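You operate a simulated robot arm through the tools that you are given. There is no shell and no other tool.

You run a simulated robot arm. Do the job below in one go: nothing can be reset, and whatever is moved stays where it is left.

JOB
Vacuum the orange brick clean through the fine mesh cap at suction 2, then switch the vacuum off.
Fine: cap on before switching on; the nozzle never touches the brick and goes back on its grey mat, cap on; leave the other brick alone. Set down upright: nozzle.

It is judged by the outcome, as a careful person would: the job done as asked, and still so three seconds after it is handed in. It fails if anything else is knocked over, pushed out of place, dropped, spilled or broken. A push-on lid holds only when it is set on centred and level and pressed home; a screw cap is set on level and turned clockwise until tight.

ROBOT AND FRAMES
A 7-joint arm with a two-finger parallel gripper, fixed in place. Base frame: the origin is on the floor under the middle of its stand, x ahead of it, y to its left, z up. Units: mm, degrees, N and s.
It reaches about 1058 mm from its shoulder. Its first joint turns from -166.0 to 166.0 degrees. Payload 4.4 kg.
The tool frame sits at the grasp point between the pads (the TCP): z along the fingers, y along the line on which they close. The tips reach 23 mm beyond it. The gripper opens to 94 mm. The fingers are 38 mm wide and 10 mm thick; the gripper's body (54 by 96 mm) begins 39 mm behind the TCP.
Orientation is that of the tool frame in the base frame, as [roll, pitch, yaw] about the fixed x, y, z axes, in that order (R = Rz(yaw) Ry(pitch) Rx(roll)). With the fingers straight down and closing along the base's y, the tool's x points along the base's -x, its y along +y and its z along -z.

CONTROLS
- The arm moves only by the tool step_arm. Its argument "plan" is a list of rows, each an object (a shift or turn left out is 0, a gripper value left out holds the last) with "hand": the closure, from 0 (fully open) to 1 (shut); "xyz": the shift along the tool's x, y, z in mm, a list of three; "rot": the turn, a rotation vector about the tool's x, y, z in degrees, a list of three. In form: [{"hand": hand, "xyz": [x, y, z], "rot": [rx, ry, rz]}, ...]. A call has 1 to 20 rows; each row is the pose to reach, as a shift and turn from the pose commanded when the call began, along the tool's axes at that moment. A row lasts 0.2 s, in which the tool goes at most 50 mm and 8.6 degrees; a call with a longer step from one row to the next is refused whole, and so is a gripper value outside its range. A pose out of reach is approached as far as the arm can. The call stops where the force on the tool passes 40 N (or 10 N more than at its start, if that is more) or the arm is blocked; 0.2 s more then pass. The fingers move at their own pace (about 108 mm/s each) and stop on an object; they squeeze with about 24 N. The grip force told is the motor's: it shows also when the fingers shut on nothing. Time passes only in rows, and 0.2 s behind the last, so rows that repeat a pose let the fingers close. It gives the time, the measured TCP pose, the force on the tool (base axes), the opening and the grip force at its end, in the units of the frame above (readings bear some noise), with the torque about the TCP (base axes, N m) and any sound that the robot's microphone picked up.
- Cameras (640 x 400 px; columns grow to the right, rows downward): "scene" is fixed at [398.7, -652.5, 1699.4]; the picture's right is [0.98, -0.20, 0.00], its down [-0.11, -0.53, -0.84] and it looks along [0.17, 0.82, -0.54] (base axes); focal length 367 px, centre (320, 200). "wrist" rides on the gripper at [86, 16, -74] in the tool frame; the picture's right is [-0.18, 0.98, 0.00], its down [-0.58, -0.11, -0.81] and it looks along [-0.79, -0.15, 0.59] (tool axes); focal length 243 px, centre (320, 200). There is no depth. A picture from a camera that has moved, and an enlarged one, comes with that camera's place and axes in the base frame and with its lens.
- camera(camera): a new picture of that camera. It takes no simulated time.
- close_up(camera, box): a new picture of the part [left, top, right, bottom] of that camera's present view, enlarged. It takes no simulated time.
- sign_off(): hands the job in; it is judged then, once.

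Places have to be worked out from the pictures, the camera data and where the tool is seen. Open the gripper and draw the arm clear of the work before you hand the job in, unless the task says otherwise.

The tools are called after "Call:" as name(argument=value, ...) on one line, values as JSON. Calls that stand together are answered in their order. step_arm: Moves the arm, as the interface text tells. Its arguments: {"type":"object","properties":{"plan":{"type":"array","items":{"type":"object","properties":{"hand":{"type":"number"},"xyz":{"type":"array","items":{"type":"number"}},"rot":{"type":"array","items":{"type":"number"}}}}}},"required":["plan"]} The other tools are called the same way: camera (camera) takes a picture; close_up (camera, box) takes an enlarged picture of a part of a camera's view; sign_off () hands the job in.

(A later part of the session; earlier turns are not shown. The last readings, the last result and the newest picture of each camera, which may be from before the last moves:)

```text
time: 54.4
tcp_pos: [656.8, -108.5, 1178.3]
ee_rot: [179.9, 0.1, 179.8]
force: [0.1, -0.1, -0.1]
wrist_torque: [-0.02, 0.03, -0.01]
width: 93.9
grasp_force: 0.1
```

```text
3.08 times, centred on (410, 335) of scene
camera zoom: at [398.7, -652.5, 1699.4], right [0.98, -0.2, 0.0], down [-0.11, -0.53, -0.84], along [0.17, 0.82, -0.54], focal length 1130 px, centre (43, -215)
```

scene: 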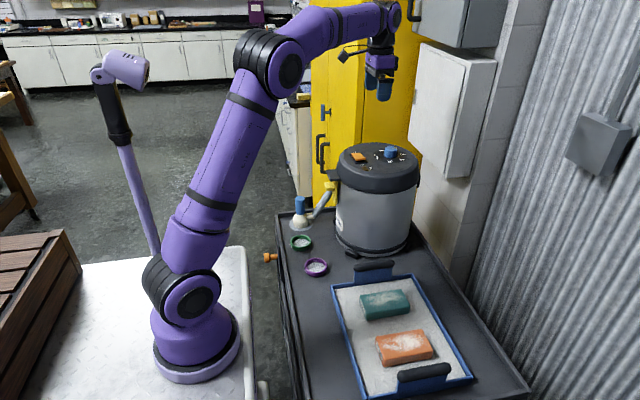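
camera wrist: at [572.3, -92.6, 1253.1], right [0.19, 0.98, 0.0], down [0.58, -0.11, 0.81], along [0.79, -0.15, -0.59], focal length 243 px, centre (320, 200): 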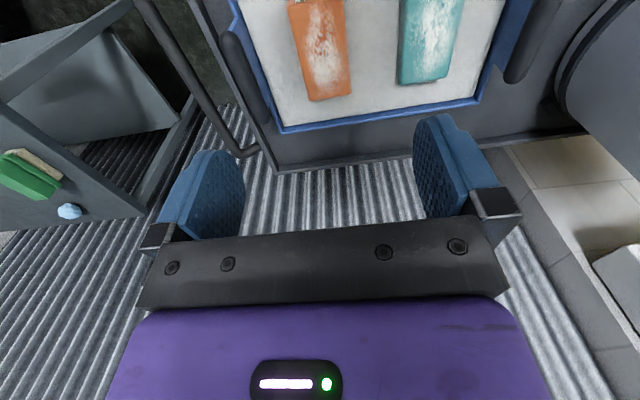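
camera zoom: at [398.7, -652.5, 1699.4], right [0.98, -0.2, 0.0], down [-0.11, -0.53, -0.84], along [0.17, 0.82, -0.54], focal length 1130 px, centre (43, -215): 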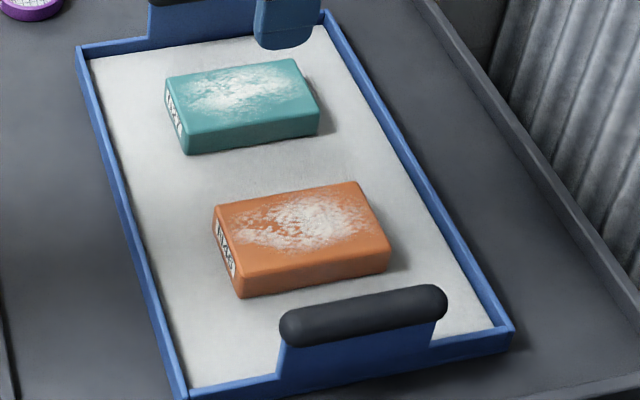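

The brick is cut off at the top of the wrist view; I move back in −x so it is wholly visible.

Call:
step_arm(plan=[{"hand": 0, "xyz": [40, 0, 10]}, {"xyz": [75, -10, 20]}, {"xyz": [90, -20, 30]}, {"xyz": [90, -20, 30]}])

Call:
camera(camera="wrist")

Call:
close_up(camera="wrist", box=[230, 0, 430, 130])

```text
time: 55.4
tcp_pos: [567.8, -129.3, 1146.4]
ee_rot: [-180.0, 0.1, 179.9]
force: [-0.6, 0.0, 0.4]
wrist_torque: [0.01, 0.01, -0.01]
width: 93.8
grasp_force: 0.0
```

```text
taken
camera wrist: at [483.1, -112.4, 1221.5], right [0.19, 0.98, 0.0], down [0.58, -0.11, 0.81], along [0.79, -0.15, -0.59], focal length 243 px, centre (320, 200)
```

wrist: 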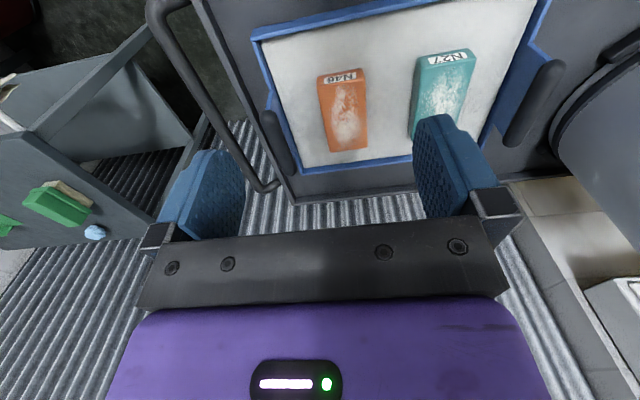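

```text
3.08 times, centred on (330, 65) of wrist
camera zoom: at [483.1, -112.4, 1221.5], right [0.19, 0.98, 0.0], down [0.58, -0.11, 0.81], along [0.79, -0.15, -0.59], focal length 746 px, centre (289, 615)
```

zoom: 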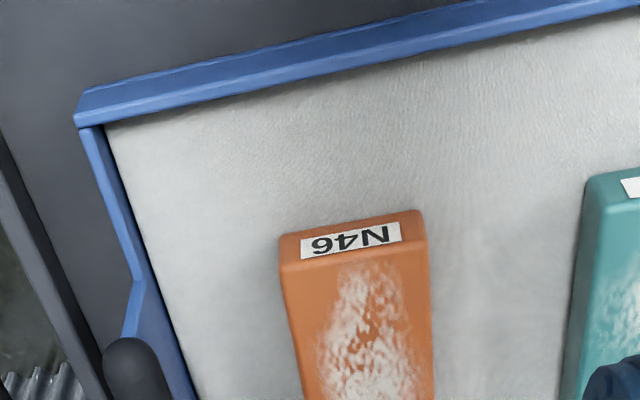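

I enlarge just the orange brick, in both views.

Call:
close_up(camera="wrist", box=[270, 55, 420, 165])

Call:
close_up(camera="scene", box=[365, 320, 445, 375])

Call:
close_up(camera="wrist", box=[230, 0, 560, 200])

```text
3.64 times, centred on (345, 110) of wrist
camera zoom: at [483.1, -112.4, 1221.5], right [0.19, 0.98, 0.0], down [0.58, -0.11, 0.81], along [0.79, -0.15, -0.59], focal length 882 px, centre (229, 527)
```

zoom: 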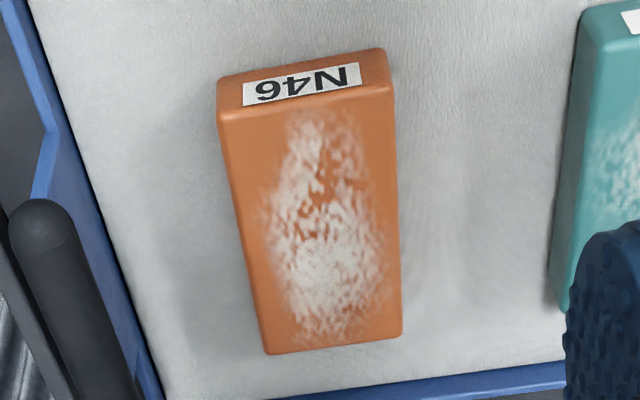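

```text
7.27 times, centred on (405, 348) of scene
camera zoom: at [398.7, -652.5, 1699.4], right [0.98, -0.2, 0.0], down [-0.11, -0.53, -0.84], along [0.17, 0.82, -0.54], focal length 2670 px, centre (-298, -873)
```

zoom: 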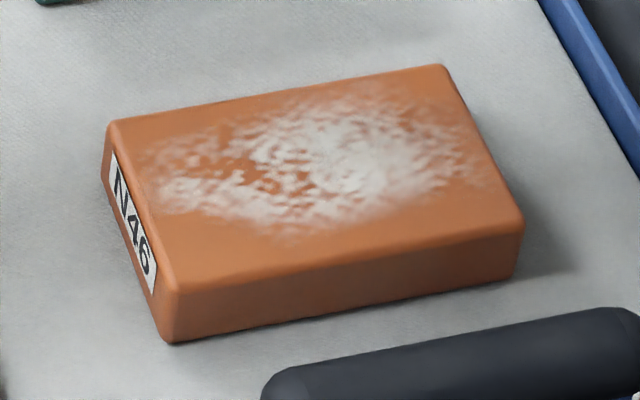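

```text
1.94 times, centred on (395, 100) of wrist
camera zoom: at [483.1, -112.4, 1221.5], right [0.19, 0.98, 0.0], down [0.58, -0.11, 0.81], along [0.79, -0.15, -0.59], focal length 470 px, centre (174, 394)
```

zoom: 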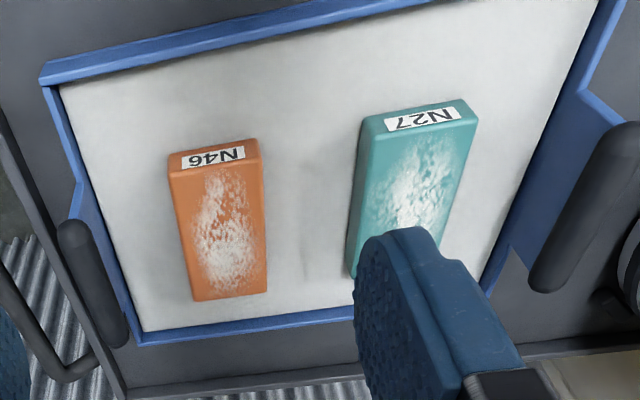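

From both views the orange brick's top spans about x 664–796, y −150 to −83, at z≈881, aligned with x. To know the hover height exactly without risking the nozzle, I'll feel the brick's top with the closed bare fingers at a clear corner; first I move above that corner.

Call:
step_arm(plan=[{"hand": 1, "xyz": [-30, -3, 20]}, {"xyz": [-60, -6, 55]}, {"xyz": [-90, -8, 90]}, {"xyz": [-112, -8.7, 130]}, {"xyz": [-122, -8.7, 170]}, {"xyz": [-122, -8.7, 190]}, {"xyz": [-122, -8.7, 200]}, {"xyz": [-122, -8.7, 200]}])

Call:
camera(camera="wrist")

Call:
close_up(camera="scene", box=[360, 280, 450, 375])

```text
time: 57.2
tcp_pos: [691.9, -137.1, 948.7]
ee_rot: [179.9, 0.1, 179.8]
force: [0.2, 0.3, 0.1]
wrist_torque: [-0.03, -0.02, 0.02]
width: 0.0
grasp_force: 24.4
```

```text
taken
camera wrist: at [606.5, -120.3, 1023.4], right [0.19, 0.98, 0.0], down [0.58, -0.11, 0.81], along [0.79, -0.15, -0.59], focal length 243 px, centre (320, 200)
```

wrist: 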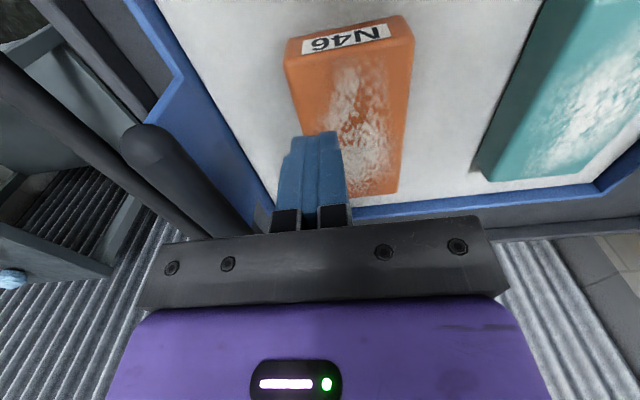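

```text
4.21 times, centred on (405, 328) of scene
camera zoom: at [398.7, -652.5, 1699.4], right [0.98, -0.2, 0.0], down [-0.11, -0.53, -0.84], along [0.17, 0.82, -0.54], focal length 1546 px, centre (-38, -337)
```

zoom: 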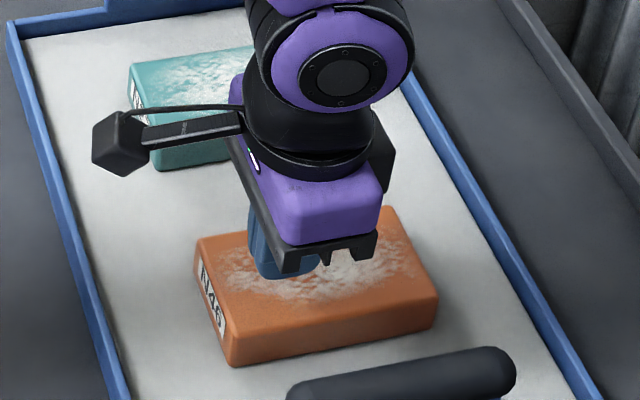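

The fingers are above the clear front corner. I lower to a few millimetres above the expected top, then feel down in half-millimetre steps.

Call:
step_arm(plan=[{"hand": 1, "xyz": [0, 0, 12]}, {"xyz": [0, 0, 24]}, {"xyz": [0, 0, 34]}, {"xyz": [0, 0, 36]}, {"xyz": [0, 0, 36]}])

Call:
close_up(camera="scene", box=[360, 300, 450, 375])

Call:
close_up(camera="wrist", box=[250, 20, 430, 150])

```text
time: 58.4
tcp_pos: [690.2, -137.6, 912.9]
ee_rot: [180.0, 0.1, 179.9]
force: [0.5, -0.1, -0.9]
wrist_torque: [0.05, 0.0, 0.0]
width: 0.1
grasp_force: 23.6
```

```text
5.33 times, centred on (405, 338) of scene
camera zoom: at [398.7, -652.5, 1699.4], right [0.98, -0.2, 0.0], down [-0.11, -0.53, -0.84], along [0.17, 0.82, -0.54], focal length 1958 px, centre (-133, -533)
```

zoom: 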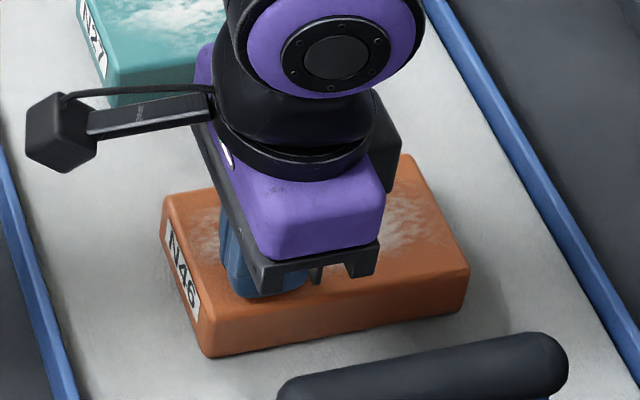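

```text
3.08 times, centred on (340, 85) of wrist
camera zoom: at [605.3, -121.3, 988.1], right [0.19, 0.98, 0.0], down [0.58, -0.11, 0.81], along [0.79, -0.15, -0.59], focal length 746 px, centre (258, 554)
```

zoom: 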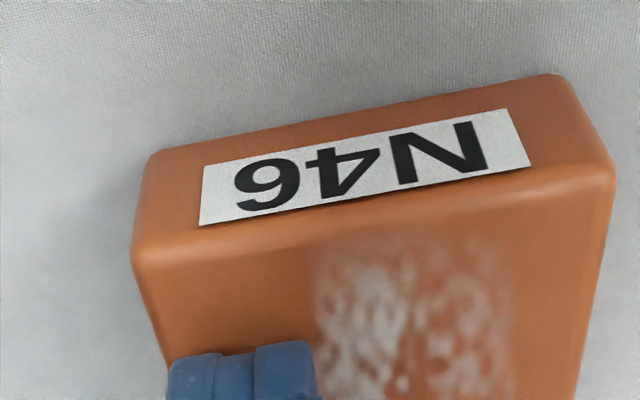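

Vision alone leaves ±5 mm in height, so feeling it is worthwhile. I go down in half-millimetre steps, reading the force each few.

Call:
step_arm(plan=[{"hand": 1, "xyz": [0, 0, 0.6]}, {"xyz": [0, 0, 1.2]}, {"xyz": [0, 0, 1.8]}])

Call:
step_arm(plan=[{"hand": 1, "xyz": [0, 0, 0.6]}, {"xyz": [0, 0, 1.2]}, {"xyz": [0, 0, 1.8]}])

```text
time: 59.2
tcp_pos: [690.4, -135.9, 912.1]
ee_rot: [-179.9, 0.2, 179.9]
force: [-2.0, -1.1, 18.8]
wrist_torque: [-0.01, 0.44, 0.1]
width: 0.0
grasp_force: 23.9
```

```text
time: 59.8
tcp_pos: [690.4, -137.5, 911.8]
ee_rot: [179.9, 0.3, 179.9]
force: [-6.1, 0.4, 20.5]
wrist_torque: [0.0, 0.54, 0.03]
width: 0.0
grasp_force: 23.8
stopped in row 2: the force on the tool passed its limit at 44 N (the readings are from after the stop); the commanded pose is now the measured one
```

That touched sooner than I should have allowed: contact was at TCP z≈912, so the brick's top is at about z≈889. I lift straight off at once and check that the brick hasn't moved.

Call:
step_arm(plan=[{"hand": 1, "xyz": [0, 0, -3]}, {"xyz": [0, 0, -20]}, {"xyz": [0, 0, -60]}, {"xyz": [30, 0, -100]}, {"xyz": [70, 0, -140]}, {"xyz": [105, 8, -180]}, {"xyz": [122, 9, -220]}, {"xyz": [122, 9, -234]}, {"xyz": [122, 9, -234]}])

Call:
camera(camera="wrist")

Call:
close_up(camera="scene", box=[365, 320, 445, 375])

Call:
close_up(camera="wrist", box=[270, 55, 420, 165])

```text
refused: row 5 steps farther than a row can; nothing moved
```

```text
taken
camera wrist: at [605.1, -120.9, 986.9], right [0.19, 0.98, 0.0], down [0.58, -0.11, 0.81], along [0.8, -0.15, -0.59], focal length 243 px, centre (320, 200)
```

wrist: 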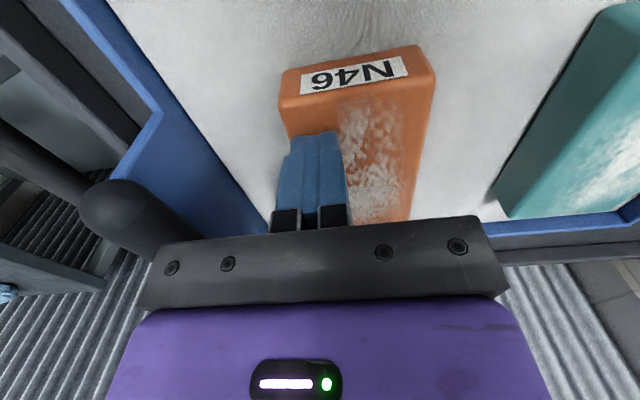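

```text
7.27 times, centred on (405, 348) of scene
camera zoom: at [398.7, -652.5, 1699.4], right [0.98, -0.2, 0.0], down [-0.11, -0.53, -0.84], along [0.17, 0.82, -0.54], focal length 2670 px, centre (-298, -873)
```

zoom: 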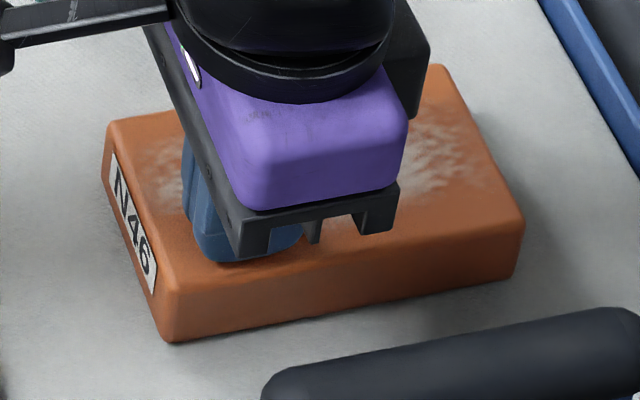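

```text
3.64 times, centred on (345, 110) of wrist
camera zoom: at [605.1, -120.9, 986.9], right [0.19, 0.98, 0.0], down [0.58, -0.11, 0.81], along [0.8, -0.15, -0.59], focal length 882 px, centre (229, 527)
```

zoom: 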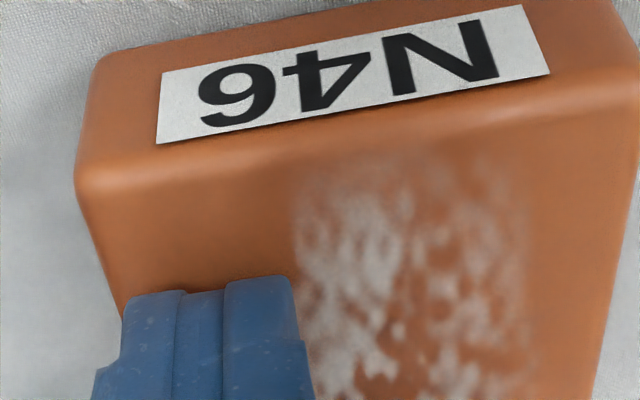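

The move was refused for too long a step; the brick's corners in the picture are unchanged. I lift straight up first with shorter steps.

Call:
step_arm(plan=[{"hand": 1, "xyz": [0, 0, -3]}, {"xyz": [0, 0, -15]}, {"xyz": [0, 0, -50]}, {"xyz": [0, 0, -95]}, {"xyz": [0, 0, -140]}, {"xyz": [0, 0, -185]}, {"xyz": [0, 0, -230]}, {"xyz": [0, 0, -270]}, {"xyz": [0, 0, -270]}])

Call:
close_up(camera="scene", box=[365, 320, 445, 375])

```text
time: 61.8
tcp_pos: [692.2, -137.3, 1179.2]
ee_rot: [179.9, 0.4, 179.9]
force: [0.0, 0.3, 0.1]
wrist_torque: [-0.02, 0.03, 0.0]
width: 0.0
grasp_force: 24.3
```

```text
7.27 times, centred on (405, 348) of scene
camera zoom: at [398.7, -652.5, 1699.4], right [0.98, -0.2, 0.0], down [-0.11, -0.53, -0.84], along [0.17, 0.82, -0.54], focal length 2670 px, centre (-298, -873)
```

zoom: 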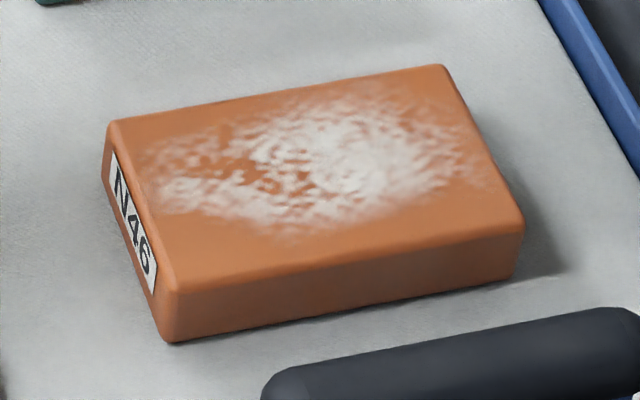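

The brick hasn't moved. For a matching height reference I now go to the free table spot where the green cap lay, to feel the table the same way; I also level the small tilt.

Call:
step_arm(plan=[{"hand": 1, "xyz": [40, 0, 0], "rot": [0.1, 0.35, 0]}, {"xyz": [80, 20, 0], "rot": [0.1, 0.35, 0]}, {"xyz": [115, 50, 0], "rot": [0.1, 0.35, 0]}, {"xyz": [140, 90, 0], "rot": [0.1, 0.35, 0]}, {"xyz": [152, 135, 0], "rot": [0.1, 0.35, 0]}, {"xyz": [152, 182, 0], "rot": [0.1, 0.35, 0]}, {"xyz": [152, 230, 0], "rot": [0.1, 0.35, 0]}, {"xyz": [152, 278, 5], "rot": [0.1, 0.35, 0]}, {"xyz": [152, 325, 15], "rot": [0.1, 0.35, 0]}, {"xyz": [152, 370, 30], "rot": [0.1, 0.35, 0]}, {"xyz": [152, 415, 48], "rot": [0.1, 0.35, 0]}, {"xyz": [152, 460, 65], "rot": [0.1, 0.35, 0]}, {"xyz": [152, 500, 85], "rot": [0.1, 0.35, 0]}, {"xyz": [152, 512, 120], "rot": [0.1, 0.35, 0]}, {"xyz": [152, 512, 160], "rot": [0.1, 0.35, 0]}, {"xyz": [152, 512, 200], "rot": [0.1, 0.35, 0]}, {"xyz": [152, 512, 240], "rot": [0.1, 0.35, 0]}, {"xyz": [152, 512, 270], "rot": [0.1, 0.35, 0]}, {"xyz": [152, 512, 270], "rot": [0.1, 0.35, 0]}])

Call:
camera(camera="wrist")

Call:
close_up(camera="scene", box=[270, 180, 350, 270])

```text
time: 65.8
tcp_pos: [539.3, 374.9, 908.8]
ee_rot: [-179.9, -0.1, 179.9]
force: [-0.9, -0.2, 0.2]
wrist_torque: [-0.04, -0.02, -0.01]
width: 0.0
grasp_force: 24.0
```

```text
taken
camera wrist: at [454.7, 390.9, 985.2], right [0.19, 0.98, 0.0], down [0.58, -0.11, 0.81], along [0.79, -0.15, -0.59], focal length 243 px, centre (320, 200)
```

wrist: 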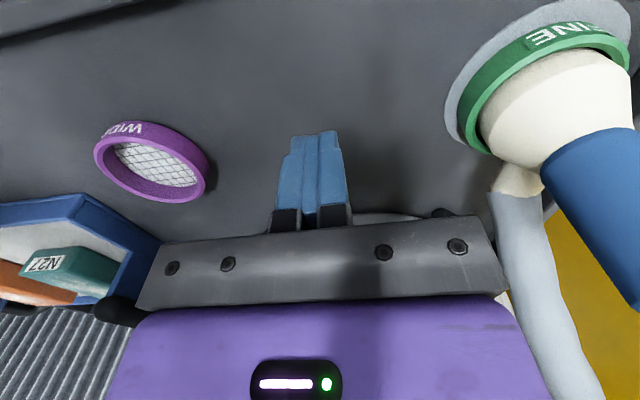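

```text
4.44 times, centred on (310, 225) of scene
camera zoom: at [398.7, -652.5, 1699.4], right [0.98, -0.2, 0.0], down [-0.11, -0.53, -0.84], along [0.17, 0.82, -0.54], focal length 1632 px, centre (364, 89)
```

zoom: 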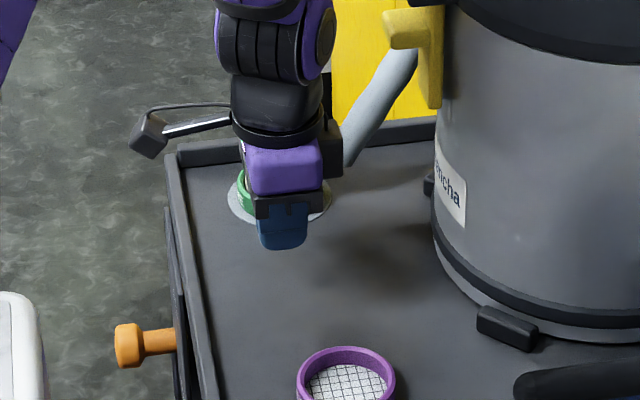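

Fingertips are over bare table. I lower in stages, feeling for the table.

Call:
step_arm(plan=[{"hand": 1, "xyz": [0, 0, 12]}, {"xyz": [0, 0, 24]}, {"xyz": [0, 0, 30]}, {"xyz": [0, 0, 31]}, {"xyz": [0, 0, 32]}, {"xyz": [0, 0, 33]}, {"xyz": [0, 0, 33]}])

```text
time: 67.4
tcp_pos: [540.0, 375.7, 876.8]
ee_rot: [-179.8, 0.0, 179.9]
force: [-0.2, 0.5, 0.0]
wrist_torque: [0.0, 0.02, 0.0]
width: 0.2
grasp_force: 23.3
```

Call:
step_arm(plan=[{"hand": 1, "xyz": [0, 0, 1]}, {"xyz": [0, 0, 2]}, {"xyz": [0, 0, 3]}, {"xyz": [0, 0, 4]}, {"xyz": [0, 0, 4]}])

```text
time: 68.6
tcp_pos: [539.5, 374.8, 871.7]
ee_rot: [-179.9, 0.0, 179.9]
force: [0.1, 0.6, -0.7]
wrist_torque: [-0.01, 0.01, 0.03]
width: 0.1
grasp_force: 23.9
```

Call:
step_arm(plan=[{"hand": 1, "xyz": [0, 0, 1]}, {"xyz": [0, 0, 2]}, {"xyz": [0, 0, 2]}])

```text
time: 69.4
tcp_pos: [540.2, 375.2, 869.8]
ee_rot: [-179.9, -0.1, 179.9]
force: [0.9, -0.1, -0.3]
wrist_torque: [0.01, -0.03, 0.07]
width: 0.2
grasp_force: 23.7
```

Call:
step_arm(plan=[{"hand": 1, "xyz": [0, 0, 1]}, {"xyz": [0, 0, 2]}, {"xyz": [0, 0, 2]}])

```text
time: 70.2
tcp_pos: [538.8, 376.2, 869.3]
ee_rot: [-179.8, -0.1, 179.9]
force: [0.0, -0.2, 0.3]
wrist_torque: [-0.01, 0.01, 0.01]
width: 0.0
grasp_force: 23.6
```

Call:
step_arm(plan=[{"hand": 1, "xyz": [0, 0, 0.8]}, {"xyz": [0, 0, 1.6]}, {"xyz": [0, 0, 1.6]}])

```text
time: 71.0
tcp_pos: [540.0, 376.4, 867.6]
ee_rot: [-180.0, -0.1, 179.9]
force: [0.4, 0.8, -0.1]
wrist_torque: [0.0, -0.01, 0.0]
width: 0.0
grasp_force: 24.3
```

Still no contact at TCP z≈867.6. I continue in the same small steps.

Call:
step_arm(plan=[{"hand": 1, "xyz": [0, 0, 0.8]}, {"xyz": [0, 0, 1.6]}, {"xyz": [0, 0, 1.6]}])

```text
time: 71.8
tcp_pos: [540.0, 375.6, 864.9]
ee_rot: [-179.8, -0.1, 179.8]
force: [0.0, 0.6, -0.9]
wrist_torque: [0.01, 0.0, 0.02]
width: 0.2
grasp_force: 24.4
```

No contact yet at 864.9; I keep feeling downwards.

Call:
step_arm(plan=[{"hand": 1, "xyz": [0, 0, 0.8]}, {"xyz": [0, 0, 1.6]}, {"xyz": [0, 0, 1.6]}])

```text
time: 72.6
tcp_pos: [539.8, 374.5, 864.7]
ee_rot: [-179.9, -0.2, 180.0]
force: [0.2, 0.2, 0.0]
wrist_torque: [0.02, -0.01, 0.0]
width: 0.1
grasp_force: 24.3
```

Call:
step_arm(plan=[{"hand": 1, "xyz": [0, 0, 0.8]}, {"xyz": [0, 0, 1.6]}, {"xyz": [0, 0, 1.6]}])

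```text
time: 73.4
tcp_pos: [538.7, 375.4, 862.9]
ee_rot: [-179.9, -0.1, 180.0]
force: [-0.4, -0.6, 0.4]
wrist_torque: [0.02, -0.03, -0.02]
width: 0.4
grasp_force: 23.9
```

Call:
step_arm(plan=[{"hand": 1, "xyz": [0, 0, 0.8]}, {"xyz": [0, 0, 1.6]}, {"xyz": [0, 0, 1.6]}])

Call:
close_up(camera="scene", box=[280, 210, 330, 260])

```text
time: 74.2
tcp_pos: [539.8, 375.8, 862.0]
ee_rot: [-180.0, 0.0, 180.0]
force: [-4.8, -2.4, 40.5]
wrist_torque: [-0.08, 0.49, -0.17]
width: 0.0
grasp_force: 23.9
```

```text
8.00 times, centred on (305, 235) of scene
camera zoom: at [398.7, -652.5, 1699.4], right [0.98, -0.2, 0.0], down [-0.11, -0.53, -0.84], along [0.17, 0.82, -0.54], focal length 2937 px, centre (440, -80)
```

zoom: 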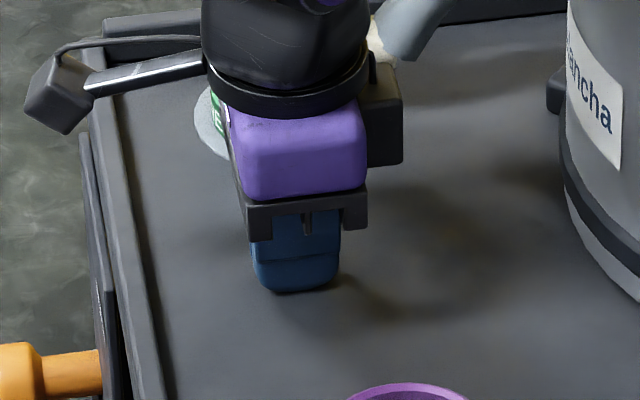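

Table contact is at TCP z≈862.3 and brick contact was at ≈912.3, so the brick's top is 50 mm above the table. With the capped nozzle resting on the mat at TCP≈929.4, a 6 mm gap means flying about 54.5 mm higher than the grasp height. I rise now and go above the nozzle.

Call:
step_arm(plan=[{"hand": 1, "xyz": [0, 0, -5]}, {"xyz": [0, 0, -40]}, {"xyz": [0, 0, -85]}, {"xyz": [0, 0, -130]}, {"xyz": [0, 0, -175]}, {"hand": 0, "xyz": [0, 0, -200]}, {"hand": 0, "xyz": [-6, 40, -200]}, {"hand": 0, "xyz": [-12, 85, -200]}, {"xyz": [-18.7, 124, -200]}, {"xyz": [-18.7, 124, -200]}, {"xyz": [-18.7, 124, -200]}])

Call:
close_up(camera="wrist", box=[250, 20, 410, 140])

Call:
close_up(camera="scene", box=[270, 155, 350, 245])

```text
time: 76.6
tcp_pos: [558.9, 500.2, 1060.7]
ee_rot: [-179.9, -0.1, 180.0]
force: [0.3, 0.2, 0.2]
wrist_torque: [-0.02, -0.01, -0.02]
width: 94.2
grasp_force: 0.0
```

```text
3.33 times, centred on (330, 80) of wrist
camera zoom: at [475.2, 516.5, 1136.0], right [0.19, 0.98, 0.0], down [0.58, -0.11, 0.81], along [0.79, -0.15, -0.59], focal length 809 px, centre (287, 600)
```

zoom: 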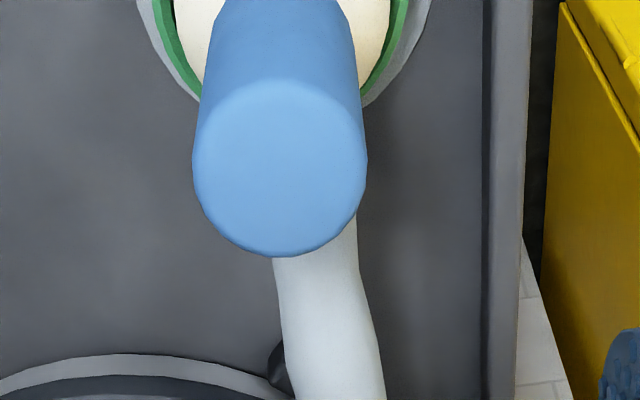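

```text
4.44 times, centred on (310, 200) of scene
camera zoom: at [398.7, -652.5, 1699.4], right [0.98, -0.2, 0.0], down [-0.11, -0.53, -0.84], along [0.17, 0.82, -0.54], focal length 1632 px, centre (364, 200)
```

zoom: 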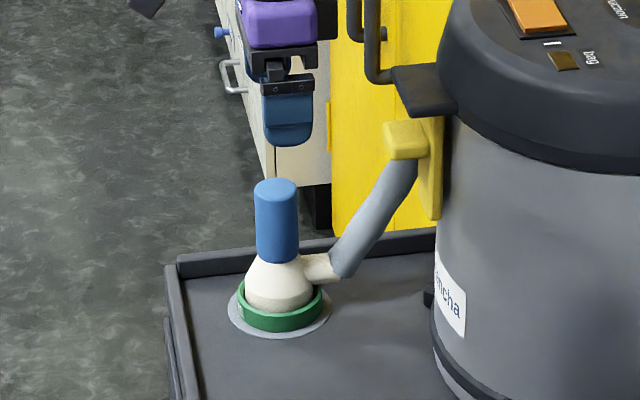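

The handle is straight under the hand. I lower to TCP z≈933, leaving the palm just clear of the handle top, and grip.

Call:
step_arm(plan=[{"hand": 0, "xyz": [0.7, -0.5, 40]}, {"xyz": [0.7, -0.5, 75]}, {"xyz": [0.7, -0.5, 105]}, {"xyz": [0.7, -0.5, 120]}, {"xyz": [0.7, -0.5, 127]}, {"xyz": [0.7, -0.5, 127]}, {"hand": 1, "xyz": [0.7, -0.5, 127]}, {"hand": 1, "xyz": [0.7, -0.5, 127]}, {"hand": 1, "xyz": [0.7, -0.5, 127]}, {"hand": 1, "xyz": [0.7, -0.5, 127]}])

Call:
close_up(camera="scene", box=[270, 165, 350, 245])

Call:
camera(camera="wrist")

```text
time: 78.8
tcp_pos: [558.0, 498.7, 933.7]
ee_rot: [-179.9, -0.1, 179.9]
force: [-0.2, 0.9, -0.2]
wrist_torque: [0.07, 0.0, 0.03]
width: 36.0
grasp_force: 24.2
```

```text
5.00 times, centred on (310, 205) of scene
camera zoom: at [398.7, -652.5, 1699.4], right [0.98, -0.2, 0.0], down [-0.11, -0.53, -0.84], along [0.17, 0.82, -0.54], focal length 1836 px, centre (370, 175)
```

zoom: 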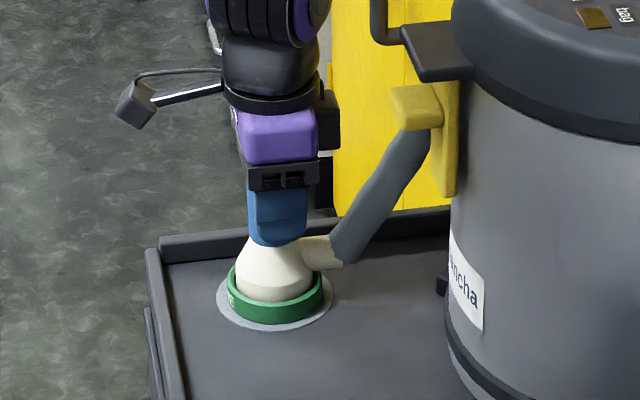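

```text
taken
camera wrist: at [473.9, 515.1, 1008.5], right [0.19, 0.98, 0.0], down [0.58, -0.11, 0.81], along [0.79, -0.15, -0.59], focal length 243 px, centre (320, 200)
```

wrist: 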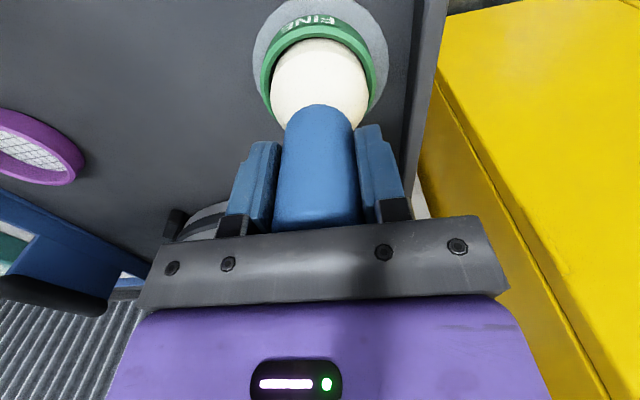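

The nozzle is gripped at TCP z≈933.7; so TCP≈988 will leave about 6 mm over the brick. I lift straight up well above the tray handles (tops ≈ z 937) and watch for hose pull.

Call:
step_arm(plan=[{"hand": 1, "xyz": [0, 0, -10]}, {"xyz": [0, 0, -30]}, {"xyz": [0, 0, -60]}, {"xyz": [0, 0, -90]}, {"xyz": [0, 0, -120]}, {"xyz": [0, 0, -146]}, {"xyz": [0, 0, -146]}])

Call:
camera(camera="scene")

Call:
camera(camera="wrist")

```text
time: 80.4
tcp_pos: [557.2, 499.1, 1079.4]
ee_rot: [-179.8, -0.2, 179.9]
force: [-0.7, -0.6, -2.4]
wrist_torque: [-0.03, -0.01, 0.02]
width: 36.4
grasp_force: 23.1
```

```text
taken
```

scene: 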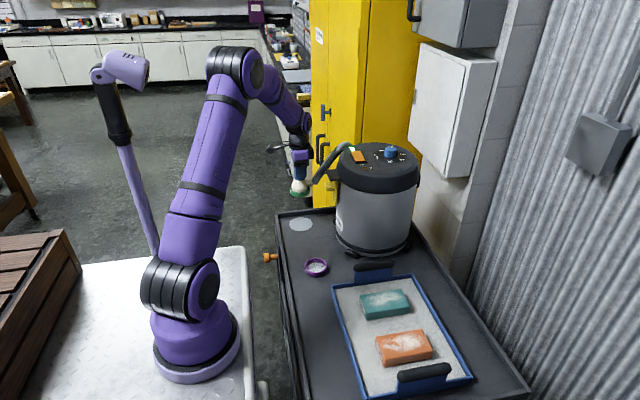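

```text
taken
camera wrist: at [474.1, 514.6, 1155.9], right [0.19, 0.98, 0.0], down [0.58, -0.11, 0.81], along [0.79, -0.15, -0.59], focal length 243 px, centre (320, 200)
```

wrist: 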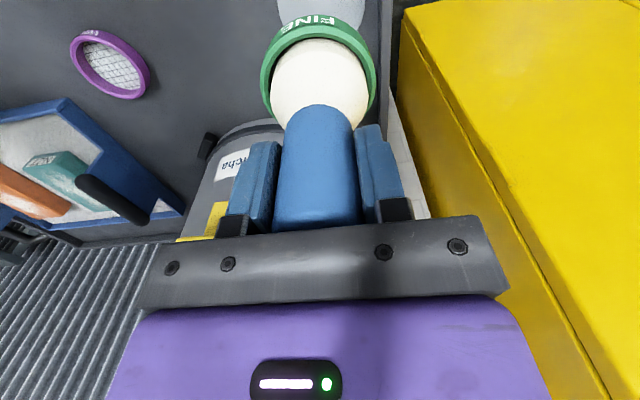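

The lift is free of hose pull. I check the hose near the lid and switch before going on.

Call:
close_up(camera="scene", box=[280, 130, 380, 210])

```text
5.00 times, centred on (330, 170) of scene
camera zoom: at [398.7, -652.5, 1699.4], right [0.98, -0.2, 0.0], down [-0.11, -0.53, -0.84], along [0.17, 0.82, -0.54], focal length 1836 px, centre (270, 350)
```

zoom: 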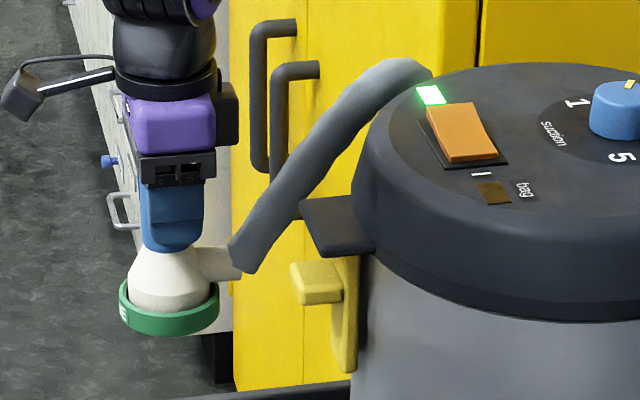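

The hose simply arcs over; nothing is caught. I carry the nozzle along the −x side of the table at this height towards the tray, halfway first.

Call:
step_arm(plan=[{"hand": 1, "xyz": [5, -20, 0]}, {"xyz": [14, -55, 0]}, {"xyz": [24, -92, 0]}, {"xyz": [34, -129, 0]}, {"xyz": [44, -166, 0]}, {"xyz": [47, -204, 0]}, {"xyz": [46, -242, 0]}, {"xyz": [44, -280, 0]}, {"xyz": [42, -318, 0]}, {"xyz": [40, -356, 0]}, {"xyz": [38, -394, 0]}, {"xyz": [37, -425, 0]}, {"xyz": [37, -439, 0]}, {"xyz": [37, -439, 0]}])

Call:
camera(camera="scene")

Call:
camera(camera="wrist")

```text
time: 83.4
tcp_pos: [520.4, 58.5, 1081.7]
ee_rot: [-179.9, -0.1, 179.8]
force: [1.0, -0.5, -2.7]
wrist_torque: [-0.01, 0.01, 0.0]
width: 36.5
grasp_force: 23.8
```

```text
taken
```

scene: 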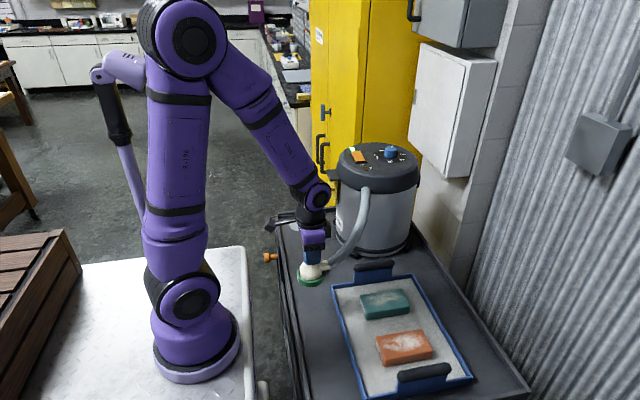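

```text
taken
camera wrist: at [436.2, 75.2, 1156.6], right [0.19, 0.98, 0.0], down [0.58, -0.11, 0.81], along [0.79, -0.15, -0.59], focal length 243 px, centre (320, 200)
```

wrist: 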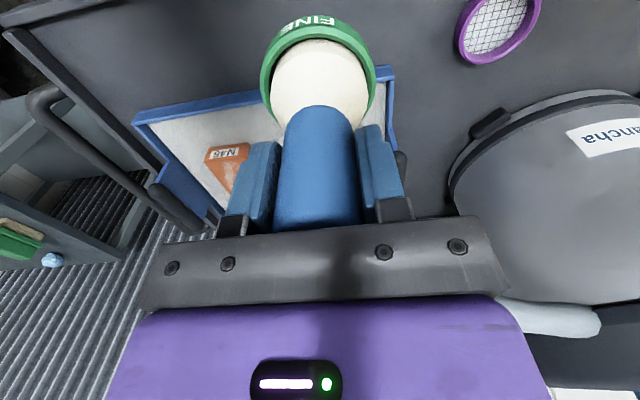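

All calm, cap on, nothing disturbed. I go on to above the orange brick's centre, staying high.

Call:
step_arm(plan=[{"hand": 1, "xyz": [-8, -25, 0]}, {"xyz": [-18, -60, 0]}, {"xyz": [-32, -95, 0]}, {"xyz": [-52, -125, 0]}, {"xyz": [-78, -152, 0]}, {"xyz": [-110, -170, 0]}, {"xyz": [-145, -175.5, 0]}, {"xyz": [-178, -175.5, 0]}, {"xyz": [-205, -175.5, 0]}, {"xyz": [-205, -175.5, 0]}, {"xyz": [-205, -175.5, 0]}])

Call:
camera(camera="scene")

Call:
camera(camera="wrist")

Call:
close_up(camera="scene", box=[350, 270, 470, 375])

```text
time: 85.8
tcp_pos: [722.4, -116.5, 1079.7]
ee_rot: [-179.8, -0.1, 179.9]
force: [0.0, 0.3, -1.6]
wrist_torque: [-0.02, 0.05, 0.0]
width: 36.2
grasp_force: 23.8
```

```text
taken
```

scene: 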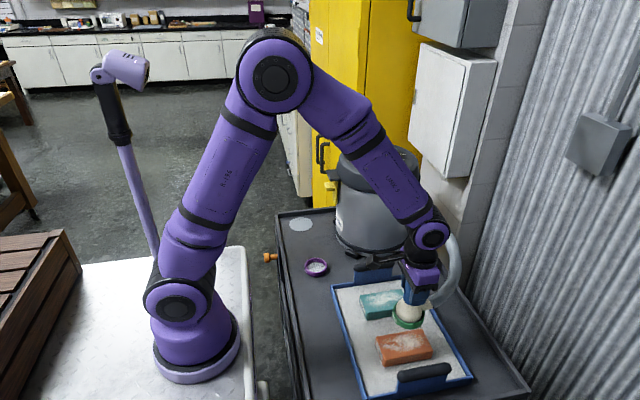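

```text
taken
camera wrist: at [639.5, -99.6, 1156.2], right [0.19, 0.98, 0.0], down [0.58, -0.11, 0.81], along [0.79, -0.15, -0.59], focal length 243 px, centre (320, 200)
```

wrist: 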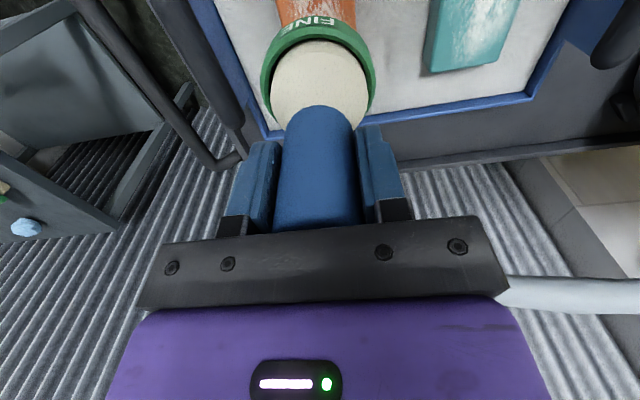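

```text
3.81 times, centred on (410, 322) of scene
camera zoom: at [398.7, -652.5, 1699.4], right [0.98, -0.2, 0.0], down [-0.11, -0.53, -0.84], along [0.17, 0.82, -0.54], focal length 1399 px, centre (-23, -267)
```

zoom: 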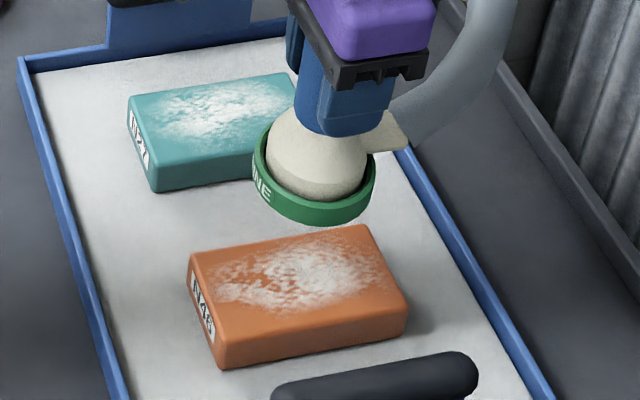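

The nozzle is over the orange brick, teal untouched. I lower to an estimated 14 mm gap (TCP≈996) and look from both cameras.

Call:
step_arm(plan=[{"hand": 1, "xyz": [0, 0, 20]}, {"xyz": [0, 0, 40]}, {"xyz": [0, 0, 60]}, {"xyz": [0, 0, 75]}, {"xyz": [0, 0, 83]}, {"xyz": [0, 0, 83]}, {"xyz": [0, 0, 83]}])

Call:
camera(camera="wrist")

Call:
close_up(camera="scene", box=[365, 310, 445, 375])

Call:
close_up(camera="wrist", box=[230, 0, 410, 115])

```text
time: 87.4
tcp_pos: [723.9, -116.0, 997.6]
ee_rot: [-179.9, 0.0, 180.0]
force: [0.6, 0.8, -2.7]
wrist_torque: [-0.01, 0.0, 0.03]
width: 36.4
grasp_force: 24.4
```

```text
taken
camera wrist: at [639.5, -100.3, 1073.6], right [0.19, 0.98, 0.0], down [0.58, -0.11, 0.81], along [0.79, -0.15, -0.59], focal length 243 px, centre (320, 200)
```

wrist: 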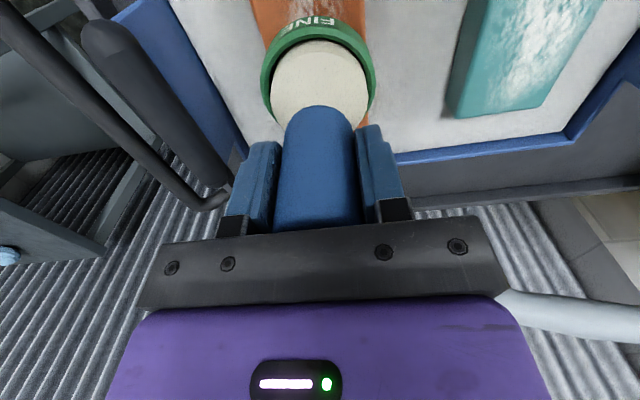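

```text
6.15 times, centred on (405, 342) of scene
camera zoom: at [398.7, -652.5, 1699.4], right [0.98, -0.2, 0.0], down [-0.11, -0.53, -0.84], along [0.17, 0.82, -0.54], focal length 2259 px, centre (-203, -677)
```

zoom: 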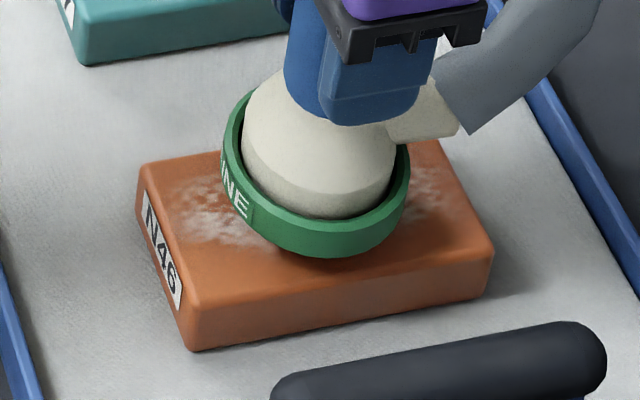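

```text
3.48 times, centred on (320, 58) of wrist
camera zoom: at [639.5, -100.3, 1073.6], right [0.19, 0.98, 0.0], down [0.58, -0.11, 0.81], along [0.79, -0.15, -0.59], focal length 844 px, centre (320, 696)
```

zoom: 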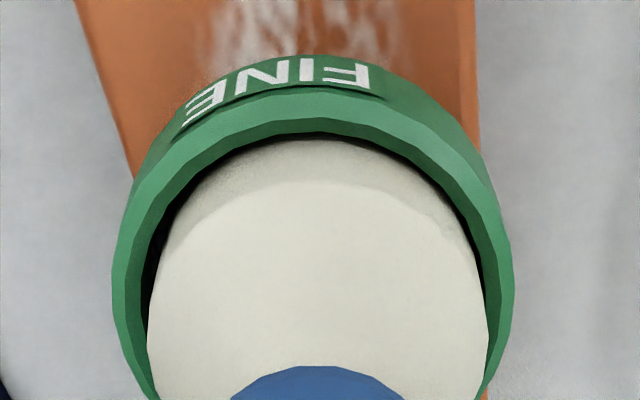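

The gap is about 15 mm as reckoned, and the nozzle is centred over the brick's midline. I lower to a gap of about 7 mm.

Call:
step_arm(plan=[{"hand": 1, "xyz": [0, 0, 2]}, {"xyz": [0, 0, 4]}, {"xyz": [0, 0, 6]}, {"xyz": [0, 0, 7.5]}, {"xyz": [0, 0, 7.5]}])

Call:
close_up(camera="scene", box=[365, 310, 445, 375])

Call:
close_up(camera="wrist", box=[230, 0, 410, 115])

```text
time: 88.6
tcp_pos: [724.6, -116.4, 989.9]
ee_rot: [-179.9, -0.1, 179.9]
force: [0.1, -0.5, -2.0]
wrist_torque: [-0.02, 0.02, 0.0]
width: 36.2
grasp_force: 23.9
```

```text
6.15 times, centred on (405, 342) of scene
camera zoom: at [398.7, -652.5, 1699.4], right [0.98, -0.2, 0.0], down [-0.11, -0.53, -0.84], along [0.17, 0.82, -0.54], focal length 2259 px, centre (-203, -677)
```

zoom: 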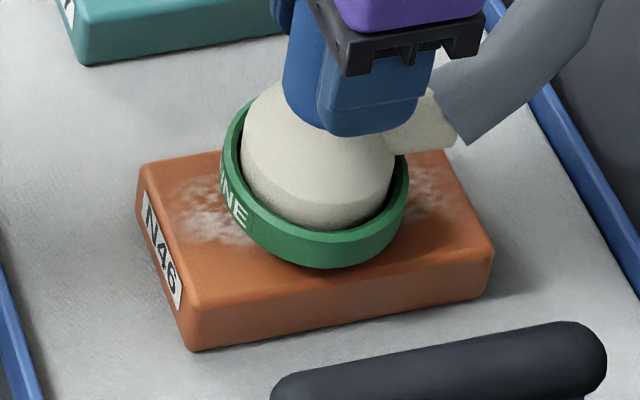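

```text
3.48 times, centred on (320, 58) of wrist
camera zoom: at [640.0, -100.0, 1066.5], right [0.19, 0.98, 0.0], down [0.58, -0.11, 0.81], along [0.79, -0.15, -0.59], focal length 844 px, centre (320, 696)
```

zoom: 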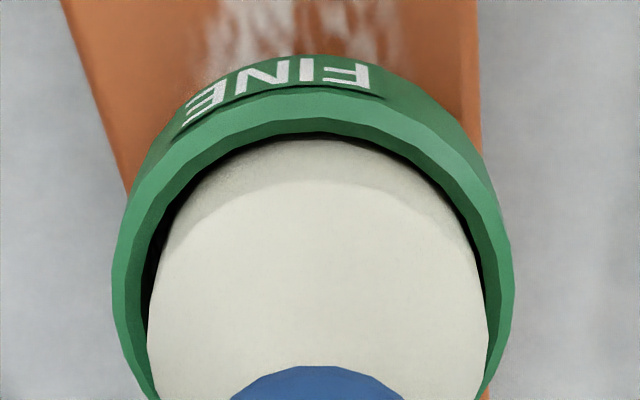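

About 7.5 mm gap, force steady. I start a slow sweep towards +x, then look at what it has done.

Call:
step_arm(plan=[{"hand": 1, "xyz": [-8, 0, 0]}, {"xyz": [-16, 0, 0]}, {"xyz": [-24, 0, 0]}, {"xyz": [-32, 0, 0]}, {"xyz": [-40, 0, 0]}, {"xyz": [-48, 0, 0]}, {"xyz": [-48, 0, 0]}])

Call:
close_up(camera="scene", box=[365, 310, 445, 375])

Call:
close_up(camera="wrist", box=[230, 0, 410, 115])

```text
time: 90.2
tcp_pos: [772.1, -114.6, 989.4]
ee_rot: [-180.0, -0.1, 179.9]
force: [0.7, -0.1, -1.7]
wrist_torque: [0.03, 0.02, 0.01]
width: 36.3
grasp_force: 24.2
```

```text
6.15 times, centred on (405, 342) of scene
camera zoom: at [398.7, -652.5, 1699.4], right [0.98, -0.2, 0.0], down [-0.11, -0.53, -0.84], along [0.17, 0.82, -0.54], focal length 2259 px, centre (-203, -677)
```

zoom: 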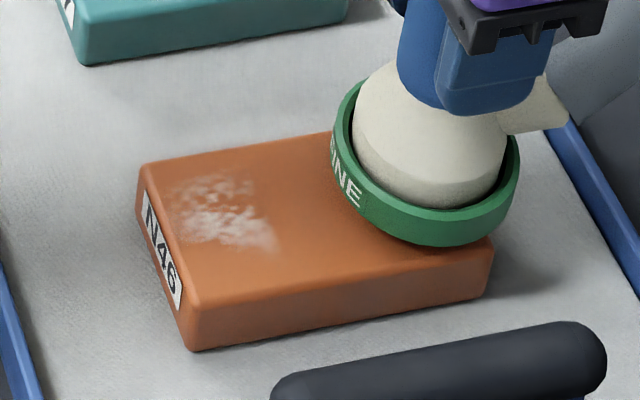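

```text
3.48 times, centred on (320, 58) of wrist
camera zoom: at [688.7, -99.4, 1065.7], right [0.19, 0.98, 0.0], down [0.58, -0.11, 0.81], along [0.79, -0.15, -0.59], focal length 844 px, centre (320, 696)
```

zoom: 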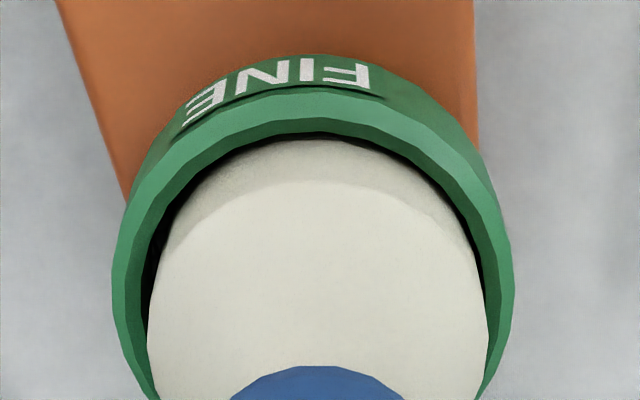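

Suction works: the swept part is clean. I sweep back along the brick to the −x (label) end, slightly towards −y, at the same height.

Call:
step_arm(plan=[{"hand": 1, "xyz": [0, -8, 0]}, {"xyz": [8, -8, 0]}, {"xyz": [16, -8, 0]}, {"xyz": [24, -8, 0]}, {"xyz": [32, -8, 0]}, {"xyz": [40, -8, 0]}, {"xyz": [48, -8, 0]}, {"xyz": [56, -8, 0]}, {"xyz": [64, -8, 0]}, {"xyz": [72, -8, 0]}, {"xyz": [80, -8, 0]}, {"xyz": [88, -8, 0]}, {"xyz": [94, -8, 0]}, {"xyz": [100, -8, 0]}, {"xyz": [100, -8, 0]}])

Call:
close_up(camera="scene", box=[365, 310, 445, 375])

Call:
camera(camera="wrist")

```text
time: 93.4
tcp_pos: [671.7, -122.8, 990.8]
ee_rot: [-179.8, -0.1, 179.9]
force: [0.3, -0.6, -1.8]
wrist_torque: [-0.01, 0.02, -0.01]
width: 36.2
grasp_force: 23.9
```

```text
6.15 times, centred on (405, 342) of scene
camera zoom: at [398.7, -652.5, 1699.4], right [0.98, -0.2, 0.0], down [-0.11, -0.53, -0.84], along [0.17, 0.82, -0.54], focal length 2259 px, centre (-203, -677)
```

zoom: 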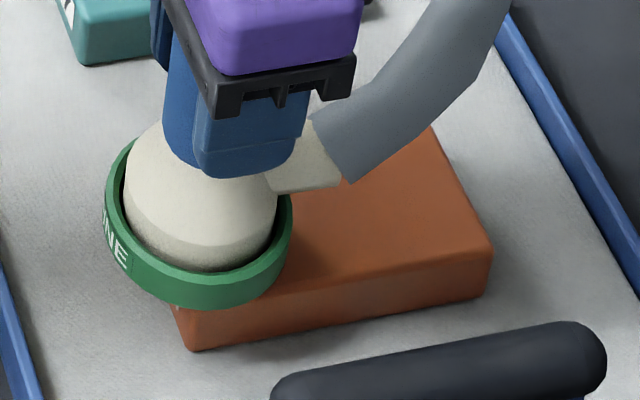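

```text
taken
camera wrist: at [587.5, -107.8, 1066.1], right [0.19, 0.98, 0.0], down [0.58, -0.11, 0.81], along [0.79, -0.15, -0.59], focal length 243 px, centre (320, 200)
```

wrist: 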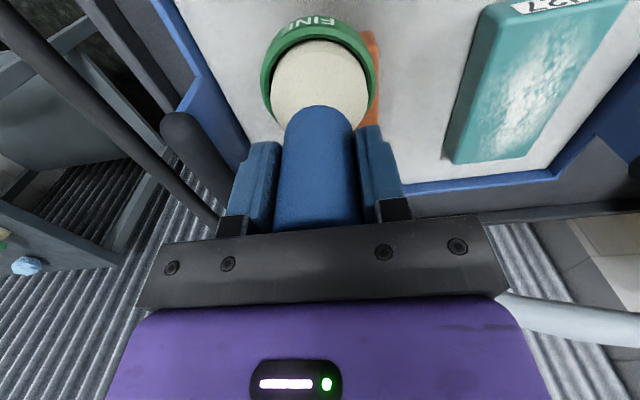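

The label end has been covered too. I make one more pass each along the +y and −y sides so that the whole top is cleaned.

Call:
step_arm(plan=[{"hand": 1, "xyz": [0, 9, 0]}, {"xyz": [0, 18, 0]}, {"xyz": [-9, 18, 0]}, {"xyz": [-18, 18, 0]}, {"xyz": [-27, 18, 0]}, {"xyz": [-36, 18, 0]}, {"xyz": [-45, 18, 0]}, {"xyz": [-54, 18, 0]}, {"xyz": [-63, 18, 0]}, {"xyz": [-72, 18, 0]}, {"xyz": [-81, 18, 0]}, {"xyz": [-90, 18, 0]}, {"xyz": [-99, 18, 0]}, {"xyz": [-107, 18, 0]}, {"xyz": [-107, 18, 0]}])

Call:
close_up(camera="scene", box=[365, 310, 445, 375])

```text
time: 96.6
tcp_pos: [779.9, -106.5, 990.7]
ee_rot: [-179.9, -0.1, 179.8]
force: [0.3, 0.0, -1.1]
wrist_torque: [0.0, -0.02, 0.02]
width: 36.3
grasp_force: 23.8
```

```text
6.15 times, centred on (405, 342) of scene
camera zoom: at [398.7, -652.5, 1699.4], right [0.98, -0.2, 0.0], down [-0.11, -0.53, -0.84], along [0.17, 0.82, -0.54], focal length 2259 px, centre (-203, -677)
```

zoom: 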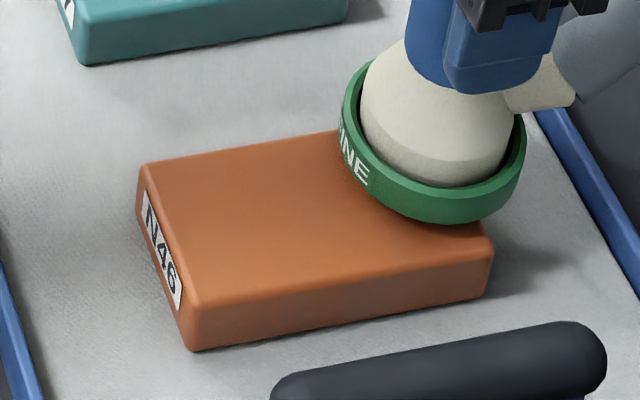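

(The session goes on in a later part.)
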